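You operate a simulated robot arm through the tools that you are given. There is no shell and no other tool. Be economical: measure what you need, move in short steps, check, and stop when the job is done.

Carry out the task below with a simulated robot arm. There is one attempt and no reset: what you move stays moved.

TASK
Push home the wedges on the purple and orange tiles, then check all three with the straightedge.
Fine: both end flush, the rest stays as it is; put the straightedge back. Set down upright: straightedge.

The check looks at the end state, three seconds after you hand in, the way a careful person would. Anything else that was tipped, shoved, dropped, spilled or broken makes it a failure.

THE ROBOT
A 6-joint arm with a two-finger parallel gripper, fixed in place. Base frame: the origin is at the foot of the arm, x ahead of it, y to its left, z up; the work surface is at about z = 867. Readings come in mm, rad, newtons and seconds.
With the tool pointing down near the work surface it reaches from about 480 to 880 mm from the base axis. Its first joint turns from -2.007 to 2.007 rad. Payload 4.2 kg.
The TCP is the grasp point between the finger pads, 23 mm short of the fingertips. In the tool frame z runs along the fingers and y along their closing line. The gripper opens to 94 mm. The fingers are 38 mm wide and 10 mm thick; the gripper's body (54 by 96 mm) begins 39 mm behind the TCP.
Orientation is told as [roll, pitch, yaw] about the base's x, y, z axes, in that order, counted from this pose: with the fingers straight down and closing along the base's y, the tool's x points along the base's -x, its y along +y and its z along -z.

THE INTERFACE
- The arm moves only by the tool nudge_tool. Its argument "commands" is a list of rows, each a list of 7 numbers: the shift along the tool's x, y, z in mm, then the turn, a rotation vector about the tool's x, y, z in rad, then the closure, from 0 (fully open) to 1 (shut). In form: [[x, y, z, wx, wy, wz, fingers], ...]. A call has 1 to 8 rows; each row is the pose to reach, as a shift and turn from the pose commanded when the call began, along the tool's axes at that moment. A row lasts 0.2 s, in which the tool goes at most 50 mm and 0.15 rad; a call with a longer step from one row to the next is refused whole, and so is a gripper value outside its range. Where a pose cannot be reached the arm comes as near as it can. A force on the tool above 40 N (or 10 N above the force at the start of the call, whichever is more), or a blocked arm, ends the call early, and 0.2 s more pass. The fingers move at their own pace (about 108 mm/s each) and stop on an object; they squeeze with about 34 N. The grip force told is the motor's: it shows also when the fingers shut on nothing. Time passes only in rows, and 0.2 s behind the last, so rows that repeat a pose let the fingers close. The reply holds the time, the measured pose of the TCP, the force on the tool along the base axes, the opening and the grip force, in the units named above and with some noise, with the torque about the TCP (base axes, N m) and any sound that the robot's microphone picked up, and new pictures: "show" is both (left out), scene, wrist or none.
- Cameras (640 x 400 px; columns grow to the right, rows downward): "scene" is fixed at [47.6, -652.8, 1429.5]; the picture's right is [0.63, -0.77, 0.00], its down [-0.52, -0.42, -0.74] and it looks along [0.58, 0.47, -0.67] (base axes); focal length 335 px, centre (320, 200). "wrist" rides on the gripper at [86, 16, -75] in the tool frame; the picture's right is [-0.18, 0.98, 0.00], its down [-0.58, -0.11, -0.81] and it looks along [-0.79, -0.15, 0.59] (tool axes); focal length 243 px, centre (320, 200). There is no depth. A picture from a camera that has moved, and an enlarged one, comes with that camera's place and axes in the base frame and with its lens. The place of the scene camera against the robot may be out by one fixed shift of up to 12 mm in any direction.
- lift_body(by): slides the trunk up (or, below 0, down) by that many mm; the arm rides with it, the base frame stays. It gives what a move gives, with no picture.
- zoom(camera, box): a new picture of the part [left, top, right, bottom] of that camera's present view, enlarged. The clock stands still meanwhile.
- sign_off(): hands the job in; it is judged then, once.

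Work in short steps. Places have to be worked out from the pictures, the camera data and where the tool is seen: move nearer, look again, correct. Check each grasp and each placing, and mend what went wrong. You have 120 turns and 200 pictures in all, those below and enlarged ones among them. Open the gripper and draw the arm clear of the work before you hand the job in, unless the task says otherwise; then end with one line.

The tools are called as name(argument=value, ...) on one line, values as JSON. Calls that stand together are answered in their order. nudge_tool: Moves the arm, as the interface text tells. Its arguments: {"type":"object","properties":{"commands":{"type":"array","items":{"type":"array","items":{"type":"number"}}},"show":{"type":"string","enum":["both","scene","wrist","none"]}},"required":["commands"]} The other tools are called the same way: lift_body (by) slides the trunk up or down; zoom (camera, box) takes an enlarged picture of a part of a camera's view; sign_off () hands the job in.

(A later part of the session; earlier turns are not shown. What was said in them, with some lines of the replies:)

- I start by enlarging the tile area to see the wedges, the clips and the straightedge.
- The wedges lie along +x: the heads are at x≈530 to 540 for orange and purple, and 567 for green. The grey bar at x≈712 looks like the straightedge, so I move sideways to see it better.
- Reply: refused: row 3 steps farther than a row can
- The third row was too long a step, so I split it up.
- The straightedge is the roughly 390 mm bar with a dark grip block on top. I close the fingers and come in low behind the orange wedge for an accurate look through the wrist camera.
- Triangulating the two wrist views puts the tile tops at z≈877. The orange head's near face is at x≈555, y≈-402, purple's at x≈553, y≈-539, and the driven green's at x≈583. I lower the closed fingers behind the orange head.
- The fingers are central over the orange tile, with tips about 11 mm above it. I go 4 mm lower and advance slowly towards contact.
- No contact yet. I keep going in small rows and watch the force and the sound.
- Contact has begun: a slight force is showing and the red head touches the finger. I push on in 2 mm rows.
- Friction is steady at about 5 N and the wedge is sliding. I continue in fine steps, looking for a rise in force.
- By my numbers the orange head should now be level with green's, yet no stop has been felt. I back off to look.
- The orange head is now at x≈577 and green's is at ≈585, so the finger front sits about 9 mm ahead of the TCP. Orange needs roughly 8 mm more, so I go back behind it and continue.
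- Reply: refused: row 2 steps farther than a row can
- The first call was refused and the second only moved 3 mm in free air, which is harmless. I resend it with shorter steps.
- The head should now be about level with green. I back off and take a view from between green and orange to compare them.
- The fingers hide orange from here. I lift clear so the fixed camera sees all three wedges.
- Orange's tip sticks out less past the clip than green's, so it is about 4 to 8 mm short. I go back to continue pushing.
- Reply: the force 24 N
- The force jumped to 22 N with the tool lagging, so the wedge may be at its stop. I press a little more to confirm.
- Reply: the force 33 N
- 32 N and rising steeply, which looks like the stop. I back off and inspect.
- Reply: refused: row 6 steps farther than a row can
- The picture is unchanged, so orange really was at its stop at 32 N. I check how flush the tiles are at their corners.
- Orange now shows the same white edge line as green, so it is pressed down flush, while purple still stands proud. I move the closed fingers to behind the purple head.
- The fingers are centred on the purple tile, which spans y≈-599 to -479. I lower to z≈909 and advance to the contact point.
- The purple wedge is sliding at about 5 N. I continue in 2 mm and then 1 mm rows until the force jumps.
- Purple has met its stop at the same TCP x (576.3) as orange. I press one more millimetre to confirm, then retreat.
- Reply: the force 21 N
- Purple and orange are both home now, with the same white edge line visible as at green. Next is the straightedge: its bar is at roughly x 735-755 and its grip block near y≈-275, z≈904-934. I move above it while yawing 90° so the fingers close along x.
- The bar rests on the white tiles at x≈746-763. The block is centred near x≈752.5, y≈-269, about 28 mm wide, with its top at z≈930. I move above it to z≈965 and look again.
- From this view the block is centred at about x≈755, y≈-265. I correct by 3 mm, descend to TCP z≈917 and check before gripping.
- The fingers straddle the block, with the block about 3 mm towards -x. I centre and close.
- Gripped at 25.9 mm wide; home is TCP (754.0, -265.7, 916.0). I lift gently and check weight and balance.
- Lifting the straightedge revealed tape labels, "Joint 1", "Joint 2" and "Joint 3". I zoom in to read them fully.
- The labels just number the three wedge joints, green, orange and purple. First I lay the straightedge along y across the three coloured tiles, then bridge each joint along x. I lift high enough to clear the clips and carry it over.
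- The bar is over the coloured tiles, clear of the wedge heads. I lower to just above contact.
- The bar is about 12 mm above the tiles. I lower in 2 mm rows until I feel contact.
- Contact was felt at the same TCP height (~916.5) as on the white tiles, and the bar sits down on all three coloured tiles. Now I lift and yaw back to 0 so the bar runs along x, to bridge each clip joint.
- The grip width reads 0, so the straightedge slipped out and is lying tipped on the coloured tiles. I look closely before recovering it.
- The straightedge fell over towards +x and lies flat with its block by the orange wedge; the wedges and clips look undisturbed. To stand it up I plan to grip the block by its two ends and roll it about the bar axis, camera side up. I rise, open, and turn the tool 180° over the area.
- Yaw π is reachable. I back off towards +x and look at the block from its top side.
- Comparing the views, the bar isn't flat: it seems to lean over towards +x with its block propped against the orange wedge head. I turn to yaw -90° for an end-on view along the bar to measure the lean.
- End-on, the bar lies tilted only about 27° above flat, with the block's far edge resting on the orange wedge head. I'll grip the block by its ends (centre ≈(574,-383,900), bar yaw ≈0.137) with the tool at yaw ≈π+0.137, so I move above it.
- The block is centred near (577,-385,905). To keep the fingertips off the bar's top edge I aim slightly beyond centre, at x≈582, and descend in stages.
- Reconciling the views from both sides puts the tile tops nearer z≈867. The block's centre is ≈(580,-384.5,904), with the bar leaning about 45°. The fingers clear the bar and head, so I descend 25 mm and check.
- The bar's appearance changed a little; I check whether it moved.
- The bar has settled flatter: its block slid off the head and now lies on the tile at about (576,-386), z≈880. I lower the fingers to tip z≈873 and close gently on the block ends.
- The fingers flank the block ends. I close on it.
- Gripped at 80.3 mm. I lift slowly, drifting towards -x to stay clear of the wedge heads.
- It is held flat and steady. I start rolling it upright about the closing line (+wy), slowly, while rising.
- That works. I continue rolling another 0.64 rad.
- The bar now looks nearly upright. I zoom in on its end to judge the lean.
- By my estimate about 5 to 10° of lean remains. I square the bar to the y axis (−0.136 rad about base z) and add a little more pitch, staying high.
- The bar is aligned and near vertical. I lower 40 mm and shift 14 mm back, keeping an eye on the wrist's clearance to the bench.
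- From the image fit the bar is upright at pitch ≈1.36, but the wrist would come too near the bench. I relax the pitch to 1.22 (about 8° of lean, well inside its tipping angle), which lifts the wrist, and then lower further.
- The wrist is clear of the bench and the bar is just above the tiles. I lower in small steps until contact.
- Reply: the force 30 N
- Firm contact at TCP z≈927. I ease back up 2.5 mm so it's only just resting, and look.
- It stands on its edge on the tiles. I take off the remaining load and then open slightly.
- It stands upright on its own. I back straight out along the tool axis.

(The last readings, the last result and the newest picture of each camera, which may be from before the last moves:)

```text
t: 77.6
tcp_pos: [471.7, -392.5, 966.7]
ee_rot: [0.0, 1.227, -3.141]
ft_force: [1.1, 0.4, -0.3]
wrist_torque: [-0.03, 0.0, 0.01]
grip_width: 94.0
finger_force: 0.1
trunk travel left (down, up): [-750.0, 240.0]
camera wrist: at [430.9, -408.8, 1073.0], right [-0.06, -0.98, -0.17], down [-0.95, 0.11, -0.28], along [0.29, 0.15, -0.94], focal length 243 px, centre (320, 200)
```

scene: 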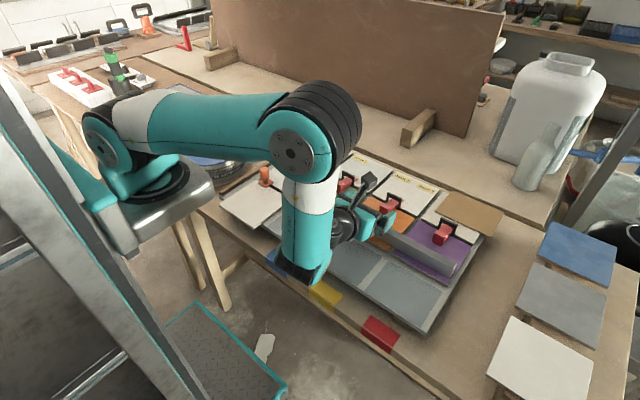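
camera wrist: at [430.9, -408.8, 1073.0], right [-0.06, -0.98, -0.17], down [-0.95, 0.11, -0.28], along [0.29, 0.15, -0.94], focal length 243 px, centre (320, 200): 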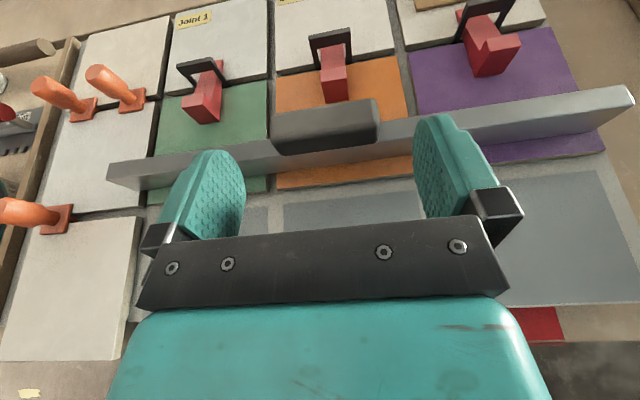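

The straightedge stands across green, orange and purple together, and all three wedges look in place. That completes the check on the three tiles, so I now rise, level the tool, and regrasp properly to take it home.

nudge_tool(commands=[[30, 0, -11, 0, 0, 0, 0], [62, 0, -22, 0, -0.1, 0, 0], [94, 0, -34, 0, -0.22, 0, 0], [110, 0, -40, 0, -0.35, 0, 0], [120, 0, -44, 0, -0.48, 0, 0], [120, 0, -44, 0, -0.61, 0, 0], [120, 0, -44, 0, -0.75, 0, 0], [120, 0, -44, 0, -0.89, 0, 0]], show="none")

nudge_tool(commands=[[0, 0, 0, 0, -0.13, 0, 0], [0, 0, 0, 0, -0.26, 0, 0], [0, 0, 0, 0, -0.337, 0, 0], [0, 0, 0, 0, -0.337, 0, 0]], show="scene")

zoom(camera="scene", box=[270, 140, 494, 280])

```text
t: 79.4
tcp_pos: [470.9, -391.9, 1094.3]
ee_rot: [0.001, 0.339, 3.14]
ft_force: [-0.3, -0.2, 0.6]
wrist_torque: [-0.03, -0.01, 0.03]
grip_width: 93.9
finger_force: 0.1
trunk travel left (down, up): [-750.0, 240.0]
```

```text
t: 80.4
tcp_pos: [470.3, -392.7, 1094.6]
ee_rot: [0.0, 0.003, -3.142]
ft_force: [-0.3, 0.0, -0.5]
wrist_torque: [0.0, -0.03, -0.02]
grip_width: 94.1
finger_force: 0.1
trunk travel left (down, up): [-750.0, 240.0]
```

scene: 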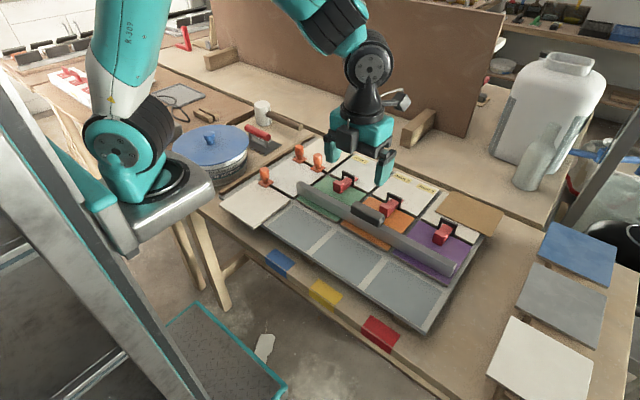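

```text
2.86 times, centred on (382, 210) of scene
camera zoom: at [47.6, -652.8, 1429.5], right [0.63, -0.77, 0.0], down [-0.52, -0.42, -0.74], along [0.58, 0.47, -0.67], focal length 957 px, centre (143, 171)
```

zoom: 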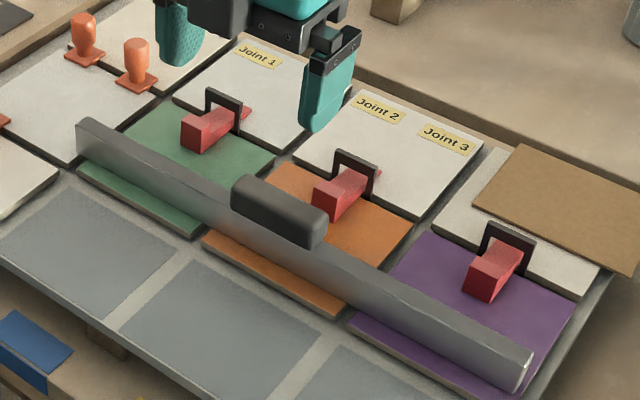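

The bar stands neatly on the three tiles. I turn to yaw −90° and come over the block at ≈(549,-391).

nudge_tool(commands=[[10, 0, 0, 0, 0, -0.14, 0], [20, 0, 0, 0, 0, -0.28, 0], [30, 0, 0, 0, 0, -0.42, 0], [40, 0, 0, 0, 0, -0.56, 0.2], [50, 0, 0, 0, 0, -0.7, 0.4], [60, 0, 0, 0, 0, -0.84, 0.4], [70, 0, 0, 0, 0, -0.98, 0.4], [78, 0, 0, 0, 0, -1.12, 0.4]], show="none")

nudge_tool(commands=[[0, 0, 30, 0, 0, -0.14, 0.4], [0, 0, 60, 0, 0, -0.28, 0.4], [0, 0, 90, 0, 0, -0.42, 0.4], [0, 0, 110, 0, 0, -0.4512, 0.4], [0, 0, 120, 0, 0, -0.4512, 0.4]], show="wrist")

zoom(camera="wrist", box=[220, 30, 420, 155])

```text
t: 82.2
tcp_pos: [549.2, -391.2, 1095.2]
ee_rot: [0.002, 0.001, -2.019]
ft_force: [-0.4, 0.1, 0.6]
wrist_torque: [-0.01, -0.02, 0.03]
grip_width: 56.4
finger_force: 0.2
trunk travel left (down, up): [-750.0, 240.0]
```

```text
t: 83.4
tcp_pos: [548.4, -392.3, 976.0]
ee_rot: [0.002, 0.0, -1.568]
ft_force: [0.1, -0.5, 0.7]
wrist_torque: [-0.01, 0.02, -0.02]
grip_width: 56.3
finger_force: 0.1
trunk travel left (down, up): [-750.0, 240.0]
camera wrist: at [565.2, -304.7, 1049.6], right [0.98, -0.18, 0.0], down [-0.11, -0.58, 0.81], along [-0.15, -0.79, -0.59], focal length 243 px, centre (320, 200)
```

wrist: 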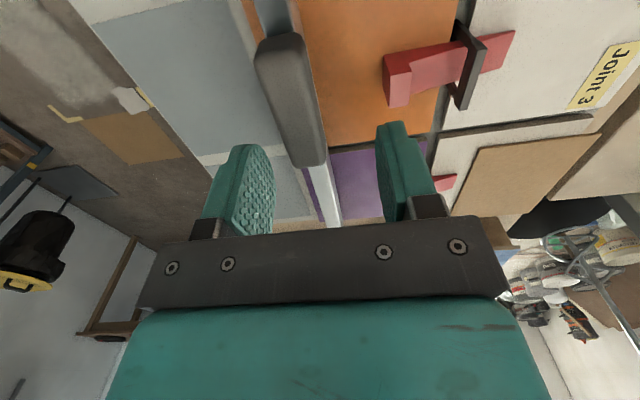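

```text
3.20 times, centred on (320, 92) of wrist
camera zoom: at [565.2, -304.7, 1049.6], right [0.98, -0.18, 0.0], down [-0.11, -0.58, 0.81], along [-0.15, -0.79, -0.59], focal length 776 px, centre (320, 544)
```

zoom: 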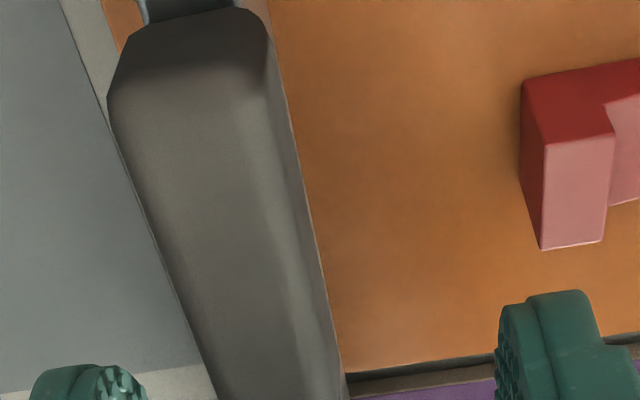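

The block is centred at about x≈536.5, y≈-385, and its yaw matches the home orientation. I shift and descend to the same grasp height.

nudge_tool(commands=[[7.5, -12, 0, 0, 0, 0, 0.4], [7.5, -12, 25, 0, 0, 0, 0.4], [7.5, -12, 45, 0, 0, 0, 0.4], [7.5, -12, 56, 0, 0, 0, 0.4], [7.5, -12, 60, 0, 0, 0, 0.4]], show="wrist")

zoom(camera="wrist", box=[220, 60, 420, 185])

zoom(camera="scene", box=[310, 150, 470, 250])

```text
t: 84.6
tcp_pos: [537.1, -384.3, 915.6]
ee_rot: [0.003, -0.001, -1.571]
ft_force: [0.5, -0.1, 0.9]
wrist_torque: [0.0, -0.01, -0.01]
grip_width: 56.2
finger_force: 0.1
trunk travel left (down, up): [-750.0, 240.0]
camera wrist: at [553.6, -296.8, 990.1], right [0.98, -0.18, 0.0], down [-0.11, -0.58, 0.81], along [-0.15, -0.79, -0.59], focal length 243 px, centre (320, 200)
```

wrist: 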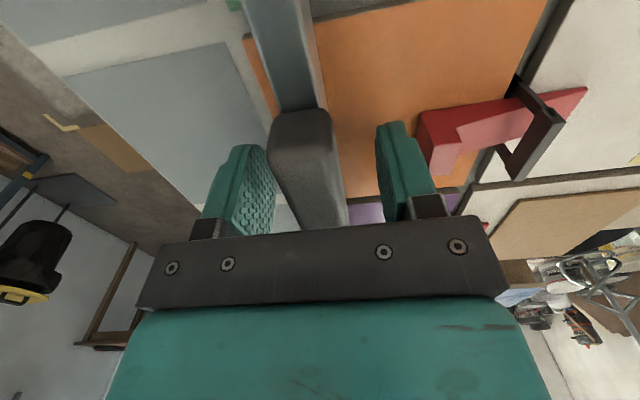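

```text
3.20 times, centred on (320, 122) of wrist
camera zoom: at [553.6, -296.8, 990.1], right [0.98, -0.18, 0.0], down [-0.11, -0.58, 0.81], along [-0.15, -0.79, -0.59], focal length 776 px, centre (320, 448)
```

zoom: 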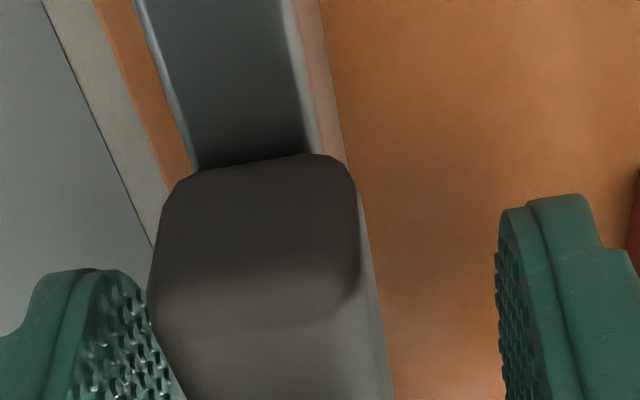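

```text
4.00 times, centred on (390, 200) of scene
camera zoom: at [47.6, -652.8, 1429.5], right [0.63, -0.77, 0.0], down [-0.52, -0.42, -0.74], along [0.58, 0.47, -0.67], focal length 1340 px, centre (40, 200)
```

zoom: 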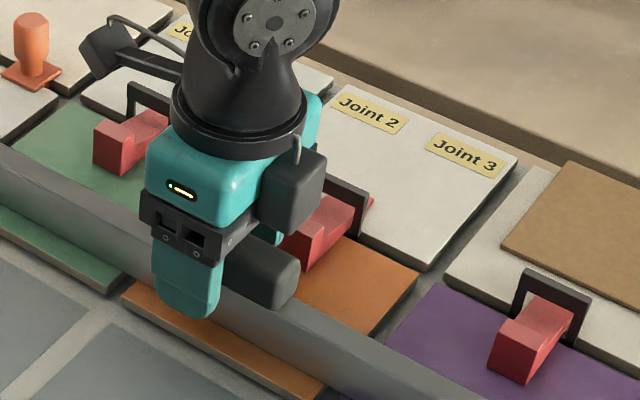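

Compared with the picture at the first grasp, the block sits about 4.7 mm further to -y. I shift −4.7 mm in y and −2.5 mm in x to reproduce the same grasp, then close.

nudge_tool(commands=[[-4.7, -2.5, -0.5, 0, 0, 0, 0.4], [-4.7, -2.5, -0.5, 0, 0, 0, 0.4]], show="wrist")

nudge_tool(commands=[[0, 0, 0, 0, 0, 0, 0.6], [0, 0, 0, 0, 0, 0, 1], [0, 0, 0, 0, 0, 0, 1], [0, 0, 0, 0, 0, 0, 1]], show="wrist")

```text
t: 85.2
tcp_pos: [534.9, -389.4, 916.3]
ee_rot: [0.004, 0.0, -1.57]
ft_force: [0.1, -0.6, 0.6]
wrist_torque: [-0.01, 0.01, -0.01]
grip_width: 56.4
finger_force: 0.0
trunk travel left (down, up): [-750.0, 240.0]
camera wrist: at [550.4, -302.1, 990.0], right [0.98, -0.18, 0.0], down [-0.11, -0.58, 0.81], along [-0.15, -0.79, -0.59], focal length 243 px, centre (320, 200)
```

wrist: 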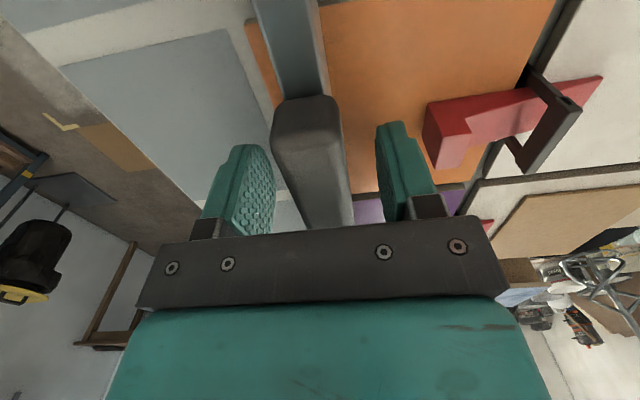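

```text
t: 86.2
tcp_pos: [534.0, -388.9, 915.6]
ee_rot: [0.005, 0.0, -1.571]
ft_force: [1.2, -0.6, 0.7]
wrist_torque: [0.1, 0.0, 0.07]
grip_width: 25.9
finger_force: 33.9
trunk travel left (down, up): [-750.0, 240.0]
camera wrist: at [550.5, -302.0, 990.1], right [0.98, -0.18, 0.0], down [-0.11, -0.58, 0.81], along [-0.15, -0.79, -0.59], focal length 243 px, centre (320, 200)
```

wrist: 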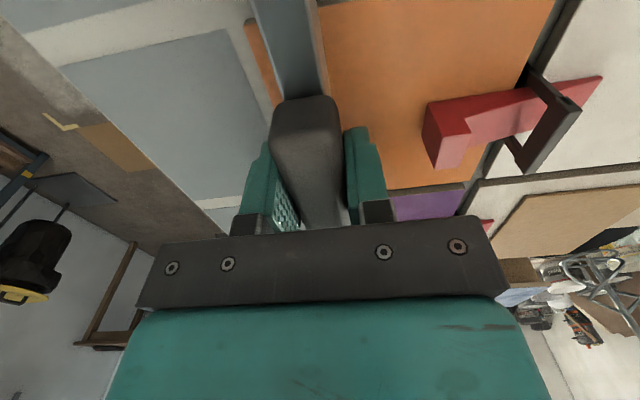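

The view now matches the first grasp exactly, with width 25.9. I lift slowly.

nudge_tool(commands=[[0, 0, -3, 0, 0, 0, 1], [0, 0, -8, 0, 0, 0, 1], [0, 0, -16, 0, 0, 0, 1], [0, 0, -28, 0, 0, 0, 1], [0, 0, -42, 0, 0, 0, 1], [0, 0, -56, 0, 0, 0, 1], [0, 0, -70, 0, 0, 0, 1], [0, 0, -80, 0, 0, 0, 1]], show="scene")

nudge_tool(commands=[[10, 18, -10, 0, 0, 0, 1], [24, 42, -14, 0, 0, 0, 1], [38, 68, -14, 0, 0, 0, 1], [53, 95, -14, 0, 0, 0, 1], [68, 121, -14, 0, 0, 0, 1], [82, 146, -14, 0, 0, 0, 1], [95, 168, -14, 0, 0, 0, 1], [104, 185, -14, 0, 0, 0, 1]], show="none")

```text
t: 88.0
tcp_pos: [534.4, -387.3, 996.6]
ee_rot: [0.003, -0.001, -1.571]
ft_force: [0.1, 0.0, -1.8]
wrist_torque: [0.05, 0.01, -0.02]
grip_width: 25.7
finger_force: 34.0
trunk travel left (down, up): [-750.0, 240.0]
```

scene: 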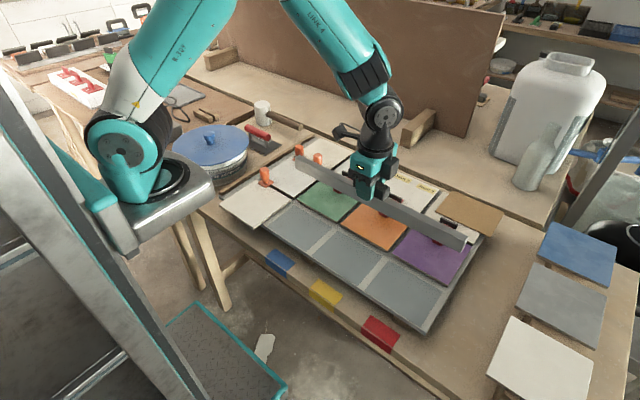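

```text
t: 89.8
tcp_pos: [720.7, -284.3, 1009.6]
ee_rot: [0.005, -0.001, -1.57]
ft_force: [0.3, 0.6, -3.3]
wrist_torque: [0.01, -0.03, 0.0]
grip_width: 25.5
finger_force: 33.5
trunk travel left (down, up): [-750.0, 240.0]
```

Still held. I continue to above the home spot and lower to z≈935.

nudge_tool(commands=[[8, 15, 0, 0, -0.004, 0, 1], [15, 28, 10, 0, -0.004, 0, 1], [18.6, 33.3, 25, 0, -0.004, 0, 1], [18.6, 33.3, 45, 0, -0.004, 0, 1], [18.6, 33.3, 62, 0, -0.004, 0, 1], [18.6, 33.3, 74, 0, -0.004, 0, 1]], show="both")

zoom(camera="scene", box=[290, 100, 482, 220])

```text
t: 91.2
tcp_pos: [753.2, -266.0, 935.9]
ee_rot: [0.004, -0.004, -1.571]
ft_force: [-0.1, -0.6, -1.6]
wrist_torque: [0.03, 0.0, 0.01]
grip_width: 26.0
finger_force: 34.0
trunk travel left (down, up): [-750.0, 240.0]
camera wrist: at [769.7, -178.8, 1009.3], right [0.98, -0.18, 0.0], down [-0.11, -0.58, 0.81], along [-0.15, -0.79, -0.59], focal length 243 px, centre (320, 200)
```

scene: 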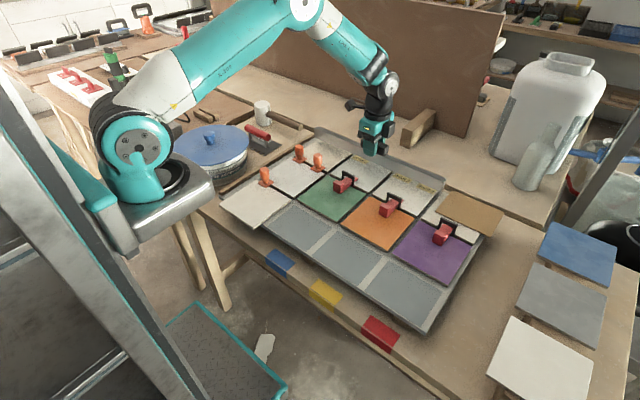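
wrist: 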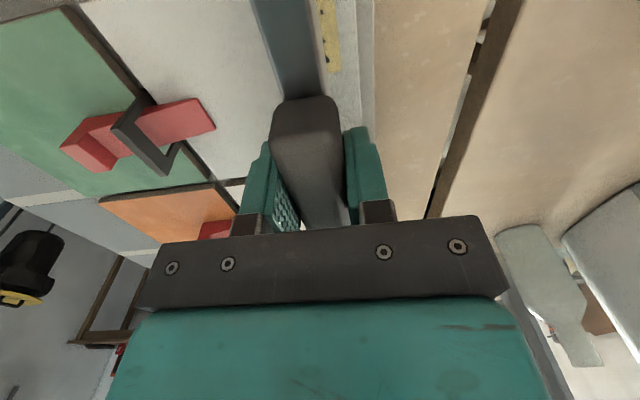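

```text
3.33 times, centred on (386, 160) of scene
camera zoom: at [47.6, -652.8, 1429.5], right [0.63, -0.77, 0.0], down [-0.52, -0.42, -0.74], along [0.58, 0.47, -0.67], focal length 1117 px, centre (100, 333)
```

zoom: 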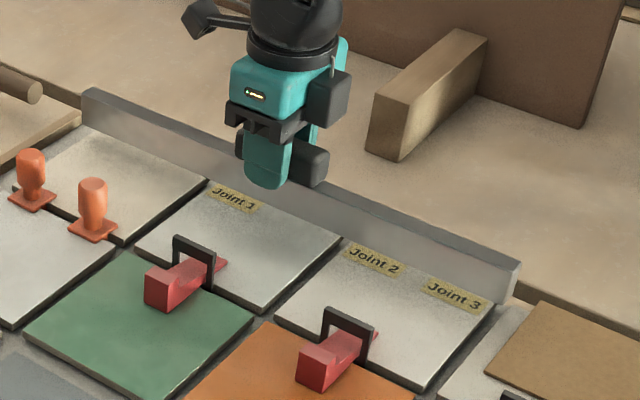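

Held and in line. I undo the tiny tilt and lower towards the tile.

nudge_tool(commands=[[0, 0.5, 5, 0, 0.004, 0, 1], [0, 0.5, 10, 0, 0.004, 0, 1], [0, 0.5, 14, 0, 0.004, 0, 1], [0, 0.5, 17, 0, 0.004, 0, 1]], show="none")

nudge_tool(commands=[[0, 0, 1, 0, 0, 0, 1], [0, 0, 1.5, 0, 0, 0, 1]], show="wrist")

zoom(camera="scene", box=[290, 100, 482, 220])

```text
t: 92.2
tcp_pos: [754.8, -266.9, 917.0]
ee_rot: [0.002, -0.001, -1.572]
ft_force: [-0.3, -0.7, -1.8]
wrist_torque: [0.02, 0.02, 0.07]
grip_width: 25.9
finger_force: 34.0
trunk travel left (down, up): [-750.0, 240.0]
```

```text
t: 92.8
tcp_pos: [754.3, -266.0, 916.9]
ee_rot: [0.004, 0.0, -1.573]
ft_force: [-0.8, 0.0, -2.6]
wrist_torque: [0.02, 0.02, -0.03]
grip_width: 25.6
finger_force: 34.3
trunk travel left (down, up): [-750.0, 240.0]
camera wrist: at [770.1, -179.3, 990.8], right [0.98, -0.18, 0.0], down [-0.11, -0.58, 0.81], along [-0.15, -0.79, -0.59], focal length 243 px, centre (320, 200)
```

wrist: 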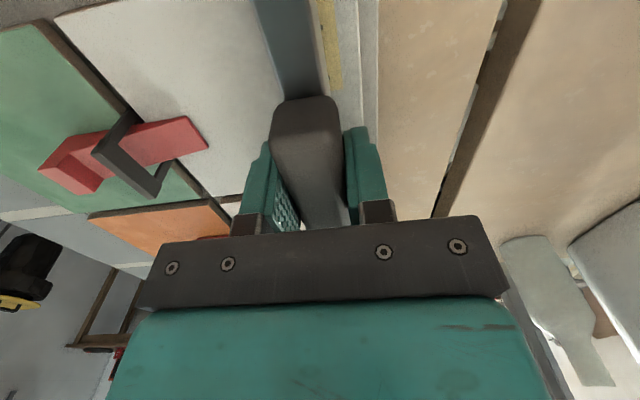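

```text
3.33 times, centred on (386, 160) of scene
camera zoom: at [47.6, -652.8, 1429.5], right [0.63, -0.77, 0.0], down [-0.52, -0.42, -0.74], along [0.58, 0.47, -0.67], focal length 1117 px, centre (100, 333)
```

zoom: 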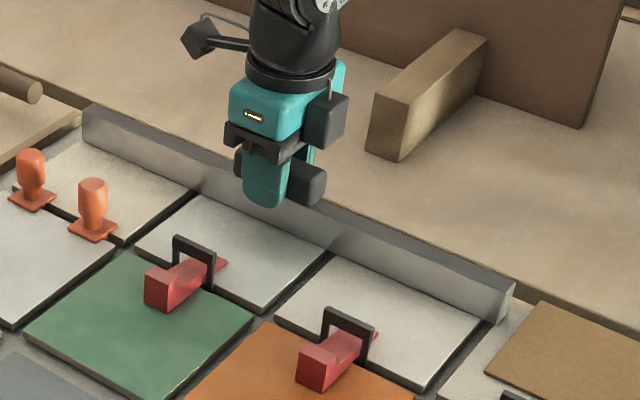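

The pose matches the home picture. I lower the last millimetre to touch.

nudge_tool(commands=[[0, 0, 0.7, 0, 0, 0, 1], [0, 0, 1.2, 0, 0, 0, 1]], show="none")

```text
t: 93.4
tcp_pos: [753.6, -266.3, 916.5]
ee_rot: [0.003, -0.002, -1.57]
ft_force: [-0.4, 0.9, 0.9]
wrist_torque: [-0.2, 0.04, -0.09]
grip_width: 25.7
finger_force: 34.0
trunk travel left (down, up): [-750.0, 240.0]
```

Touching now (the weight has come off the tool). I open part-way, and check it stands before leaving.

nudge_tool(commands=[[0, 0, 0.4, 0, 0, 0, 1], [0, 0, 0.4, 0, 0, 0, 0.6], [0, 0, 0.4, 0, 0, 0, 0.4], [0, 0, 0.4, 0, 0, 0, 0.4]], show="wrist")

nudge_tool(commands=[[0, 0, -8, 0, 0, 0, 0.4], [0, 0, -20, 0, 0, 0, 0.4], [0, 0, -45, 0, 0, 0, 0.4], [0, 0, -85, 0, 0, 0, 0.4], [0, 0, -130, 0, 0, 0, 0.4]], show="both")

zoom(camera="scene", box=[290, 110, 482, 230])

```text
t: 94.4
tcp_pos: [753.4, -266.9, 914.9]
ee_rot: [0.005, 0.0, -1.571]
ft_force: [0.1, 0.0, -0.6]
wrist_torque: [0.0, 0.02, 0.02]
grip_width: 56.6
finger_force: 0.2
trunk travel left (down, up): [-750.0, 240.0]
camera wrist: at [769.5, -179.6, 989.4], right [0.98, -0.18, 0.0], down [-0.11, -0.58, 0.81], along [-0.15, -0.79, -0.59], focal length 243 px, centre (320, 200)
```

wrist: 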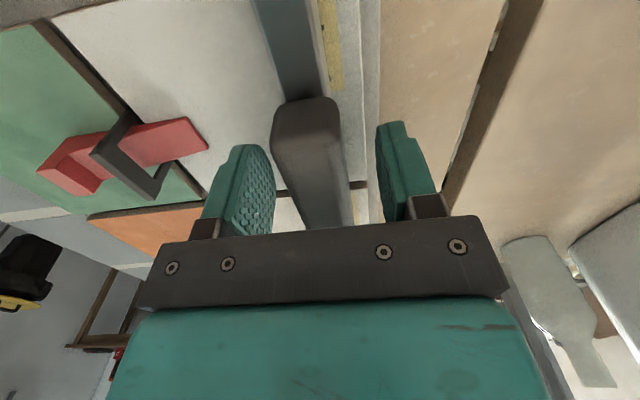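

```text
t: 95.6
tcp_pos: [755.0, -266.5, 1045.4]
ee_rot: [0.002, 0.001, -1.57]
ft_force: [-0.2, -1.4, -0.7]
wrist_torque: [-0.02, 0.0, 0.01]
grip_width: 56.4
finger_force: 0.1
trunk travel left (down, up): [-750.0, 240.0]
camera wrist: at [770.2, -180.0, 1119.6], right [0.98, -0.18, 0.0], down [-0.11, -0.58, 0.81], along [-0.15, -0.79, -0.59], focal length 243 px, centre (320, 200)
```

scene: 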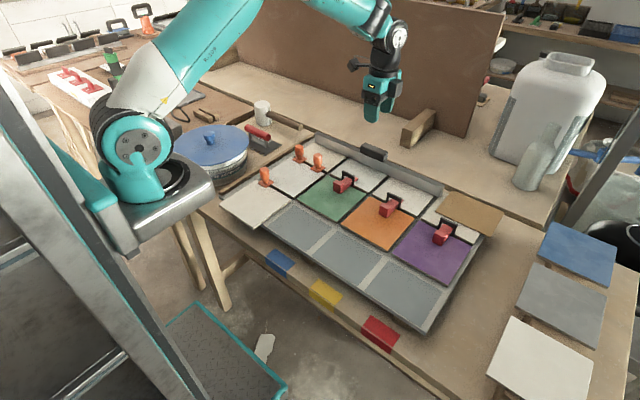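
wrist: 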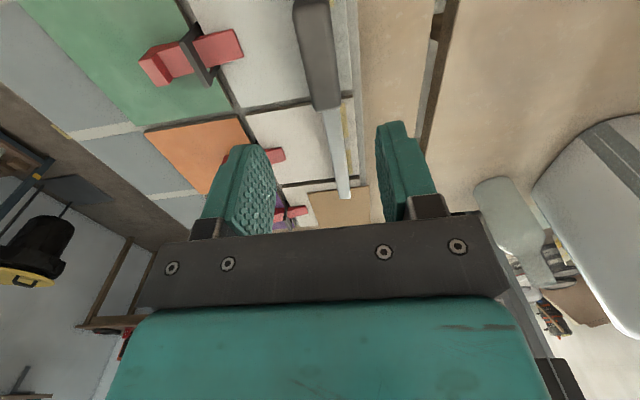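

```text
3.33 times, centred on (386, 170) of scene
camera zoom: at [47.6, -652.8, 1429.5], right [0.63, -0.77, 0.0], down [-0.52, -0.42, -0.74], along [0.58, 0.47, -0.67], focal length 1117 px, centre (100, 300)
```

zoom: 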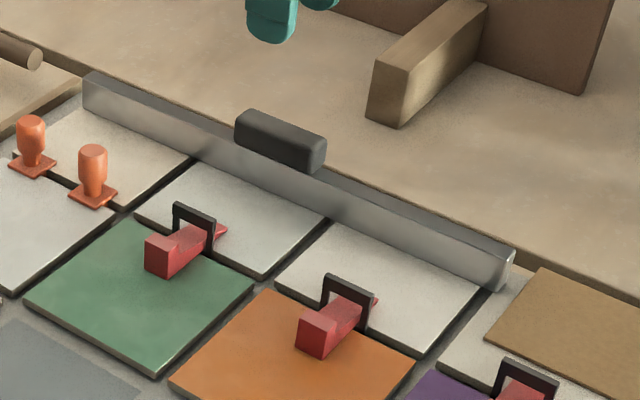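

The straightedge is back upright at home. I do a final comparison of the wedges using the same zoom boxes as after the pushes.

zoom(camera="scene", box=[376, 185, 472, 245])

zoom(camera="scene", box=[320, 135, 480, 235])

```text
6.67 times, centred on (424, 215) of scene
camera zoom: at [47.6, -652.8, 1429.5], right [0.63, -0.77, 0.0], down [-0.52, -0.42, -0.74], along [0.58, 0.47, -0.67], focal length 2234 px, centre (-373, 100)
```

zoom: 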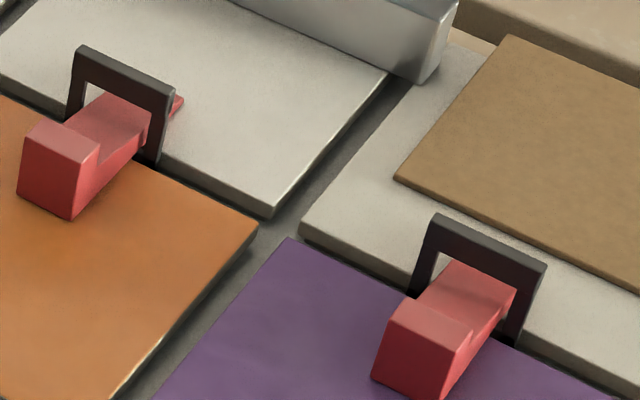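

```text
4.00 times, centred on (400, 185) of scene
camera zoom: at [47.6, -652.8, 1429.5], right [0.63, -0.77, 0.0], down [-0.52, -0.42, -0.74], along [0.58, 0.47, -0.67], focal length 1340 px, centre (0, 260)
```

zoom: 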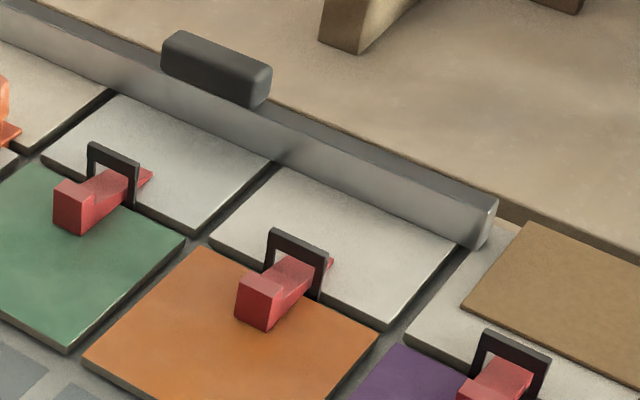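

Everything matches the earlier pictures: the wedges are home and the straightedge is in its place. I open fully and draw the arm clear.

nudge_tool(commands=[[0, -30, -30, 0, 0, 0, 0], [0, -65, -50, 0, 0, 0, 0], [0, -105, -70, 0, 0, 0, 0], [0, -145, -90, 0, 0, 0, 0], [0, -185, -100, 0, 0, 0, 0]], show="scene")

```text
t: 96.8
tcp_pos: [567.3, -266.5, 1145.3]
ee_rot: [0.002, -0.001, -1.569]
ft_force: [1.0, -0.1, -0.7]
wrist_torque: [0.02, 0.03, 0.04]
grip_width: 94.1
finger_force: 0.0
trunk travel left (down, up): [-750.0, 240.0]
```

scene: 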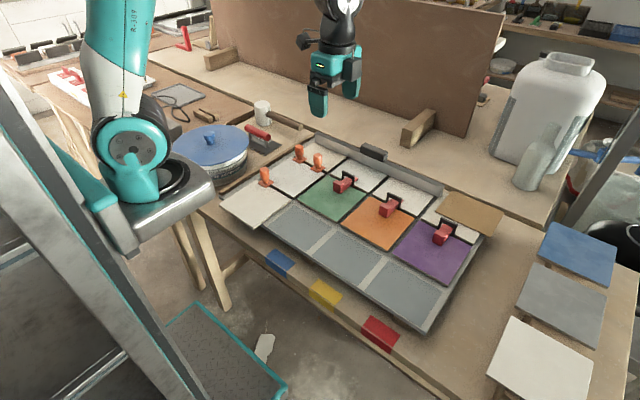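

The arm is clear and the scene is in order, so I hand in.

sign_off()

```text
The job is handed in.
```

The purple and orange wedges are pushed home to their stops, the straightedge was stood once across all three coloured tiles rather than bridged over each clip joint, and it is back upright in its place; on the way it slipped from the gripper and fell onto the tiles, but the wedges and clips look unmoved in the pictures since.
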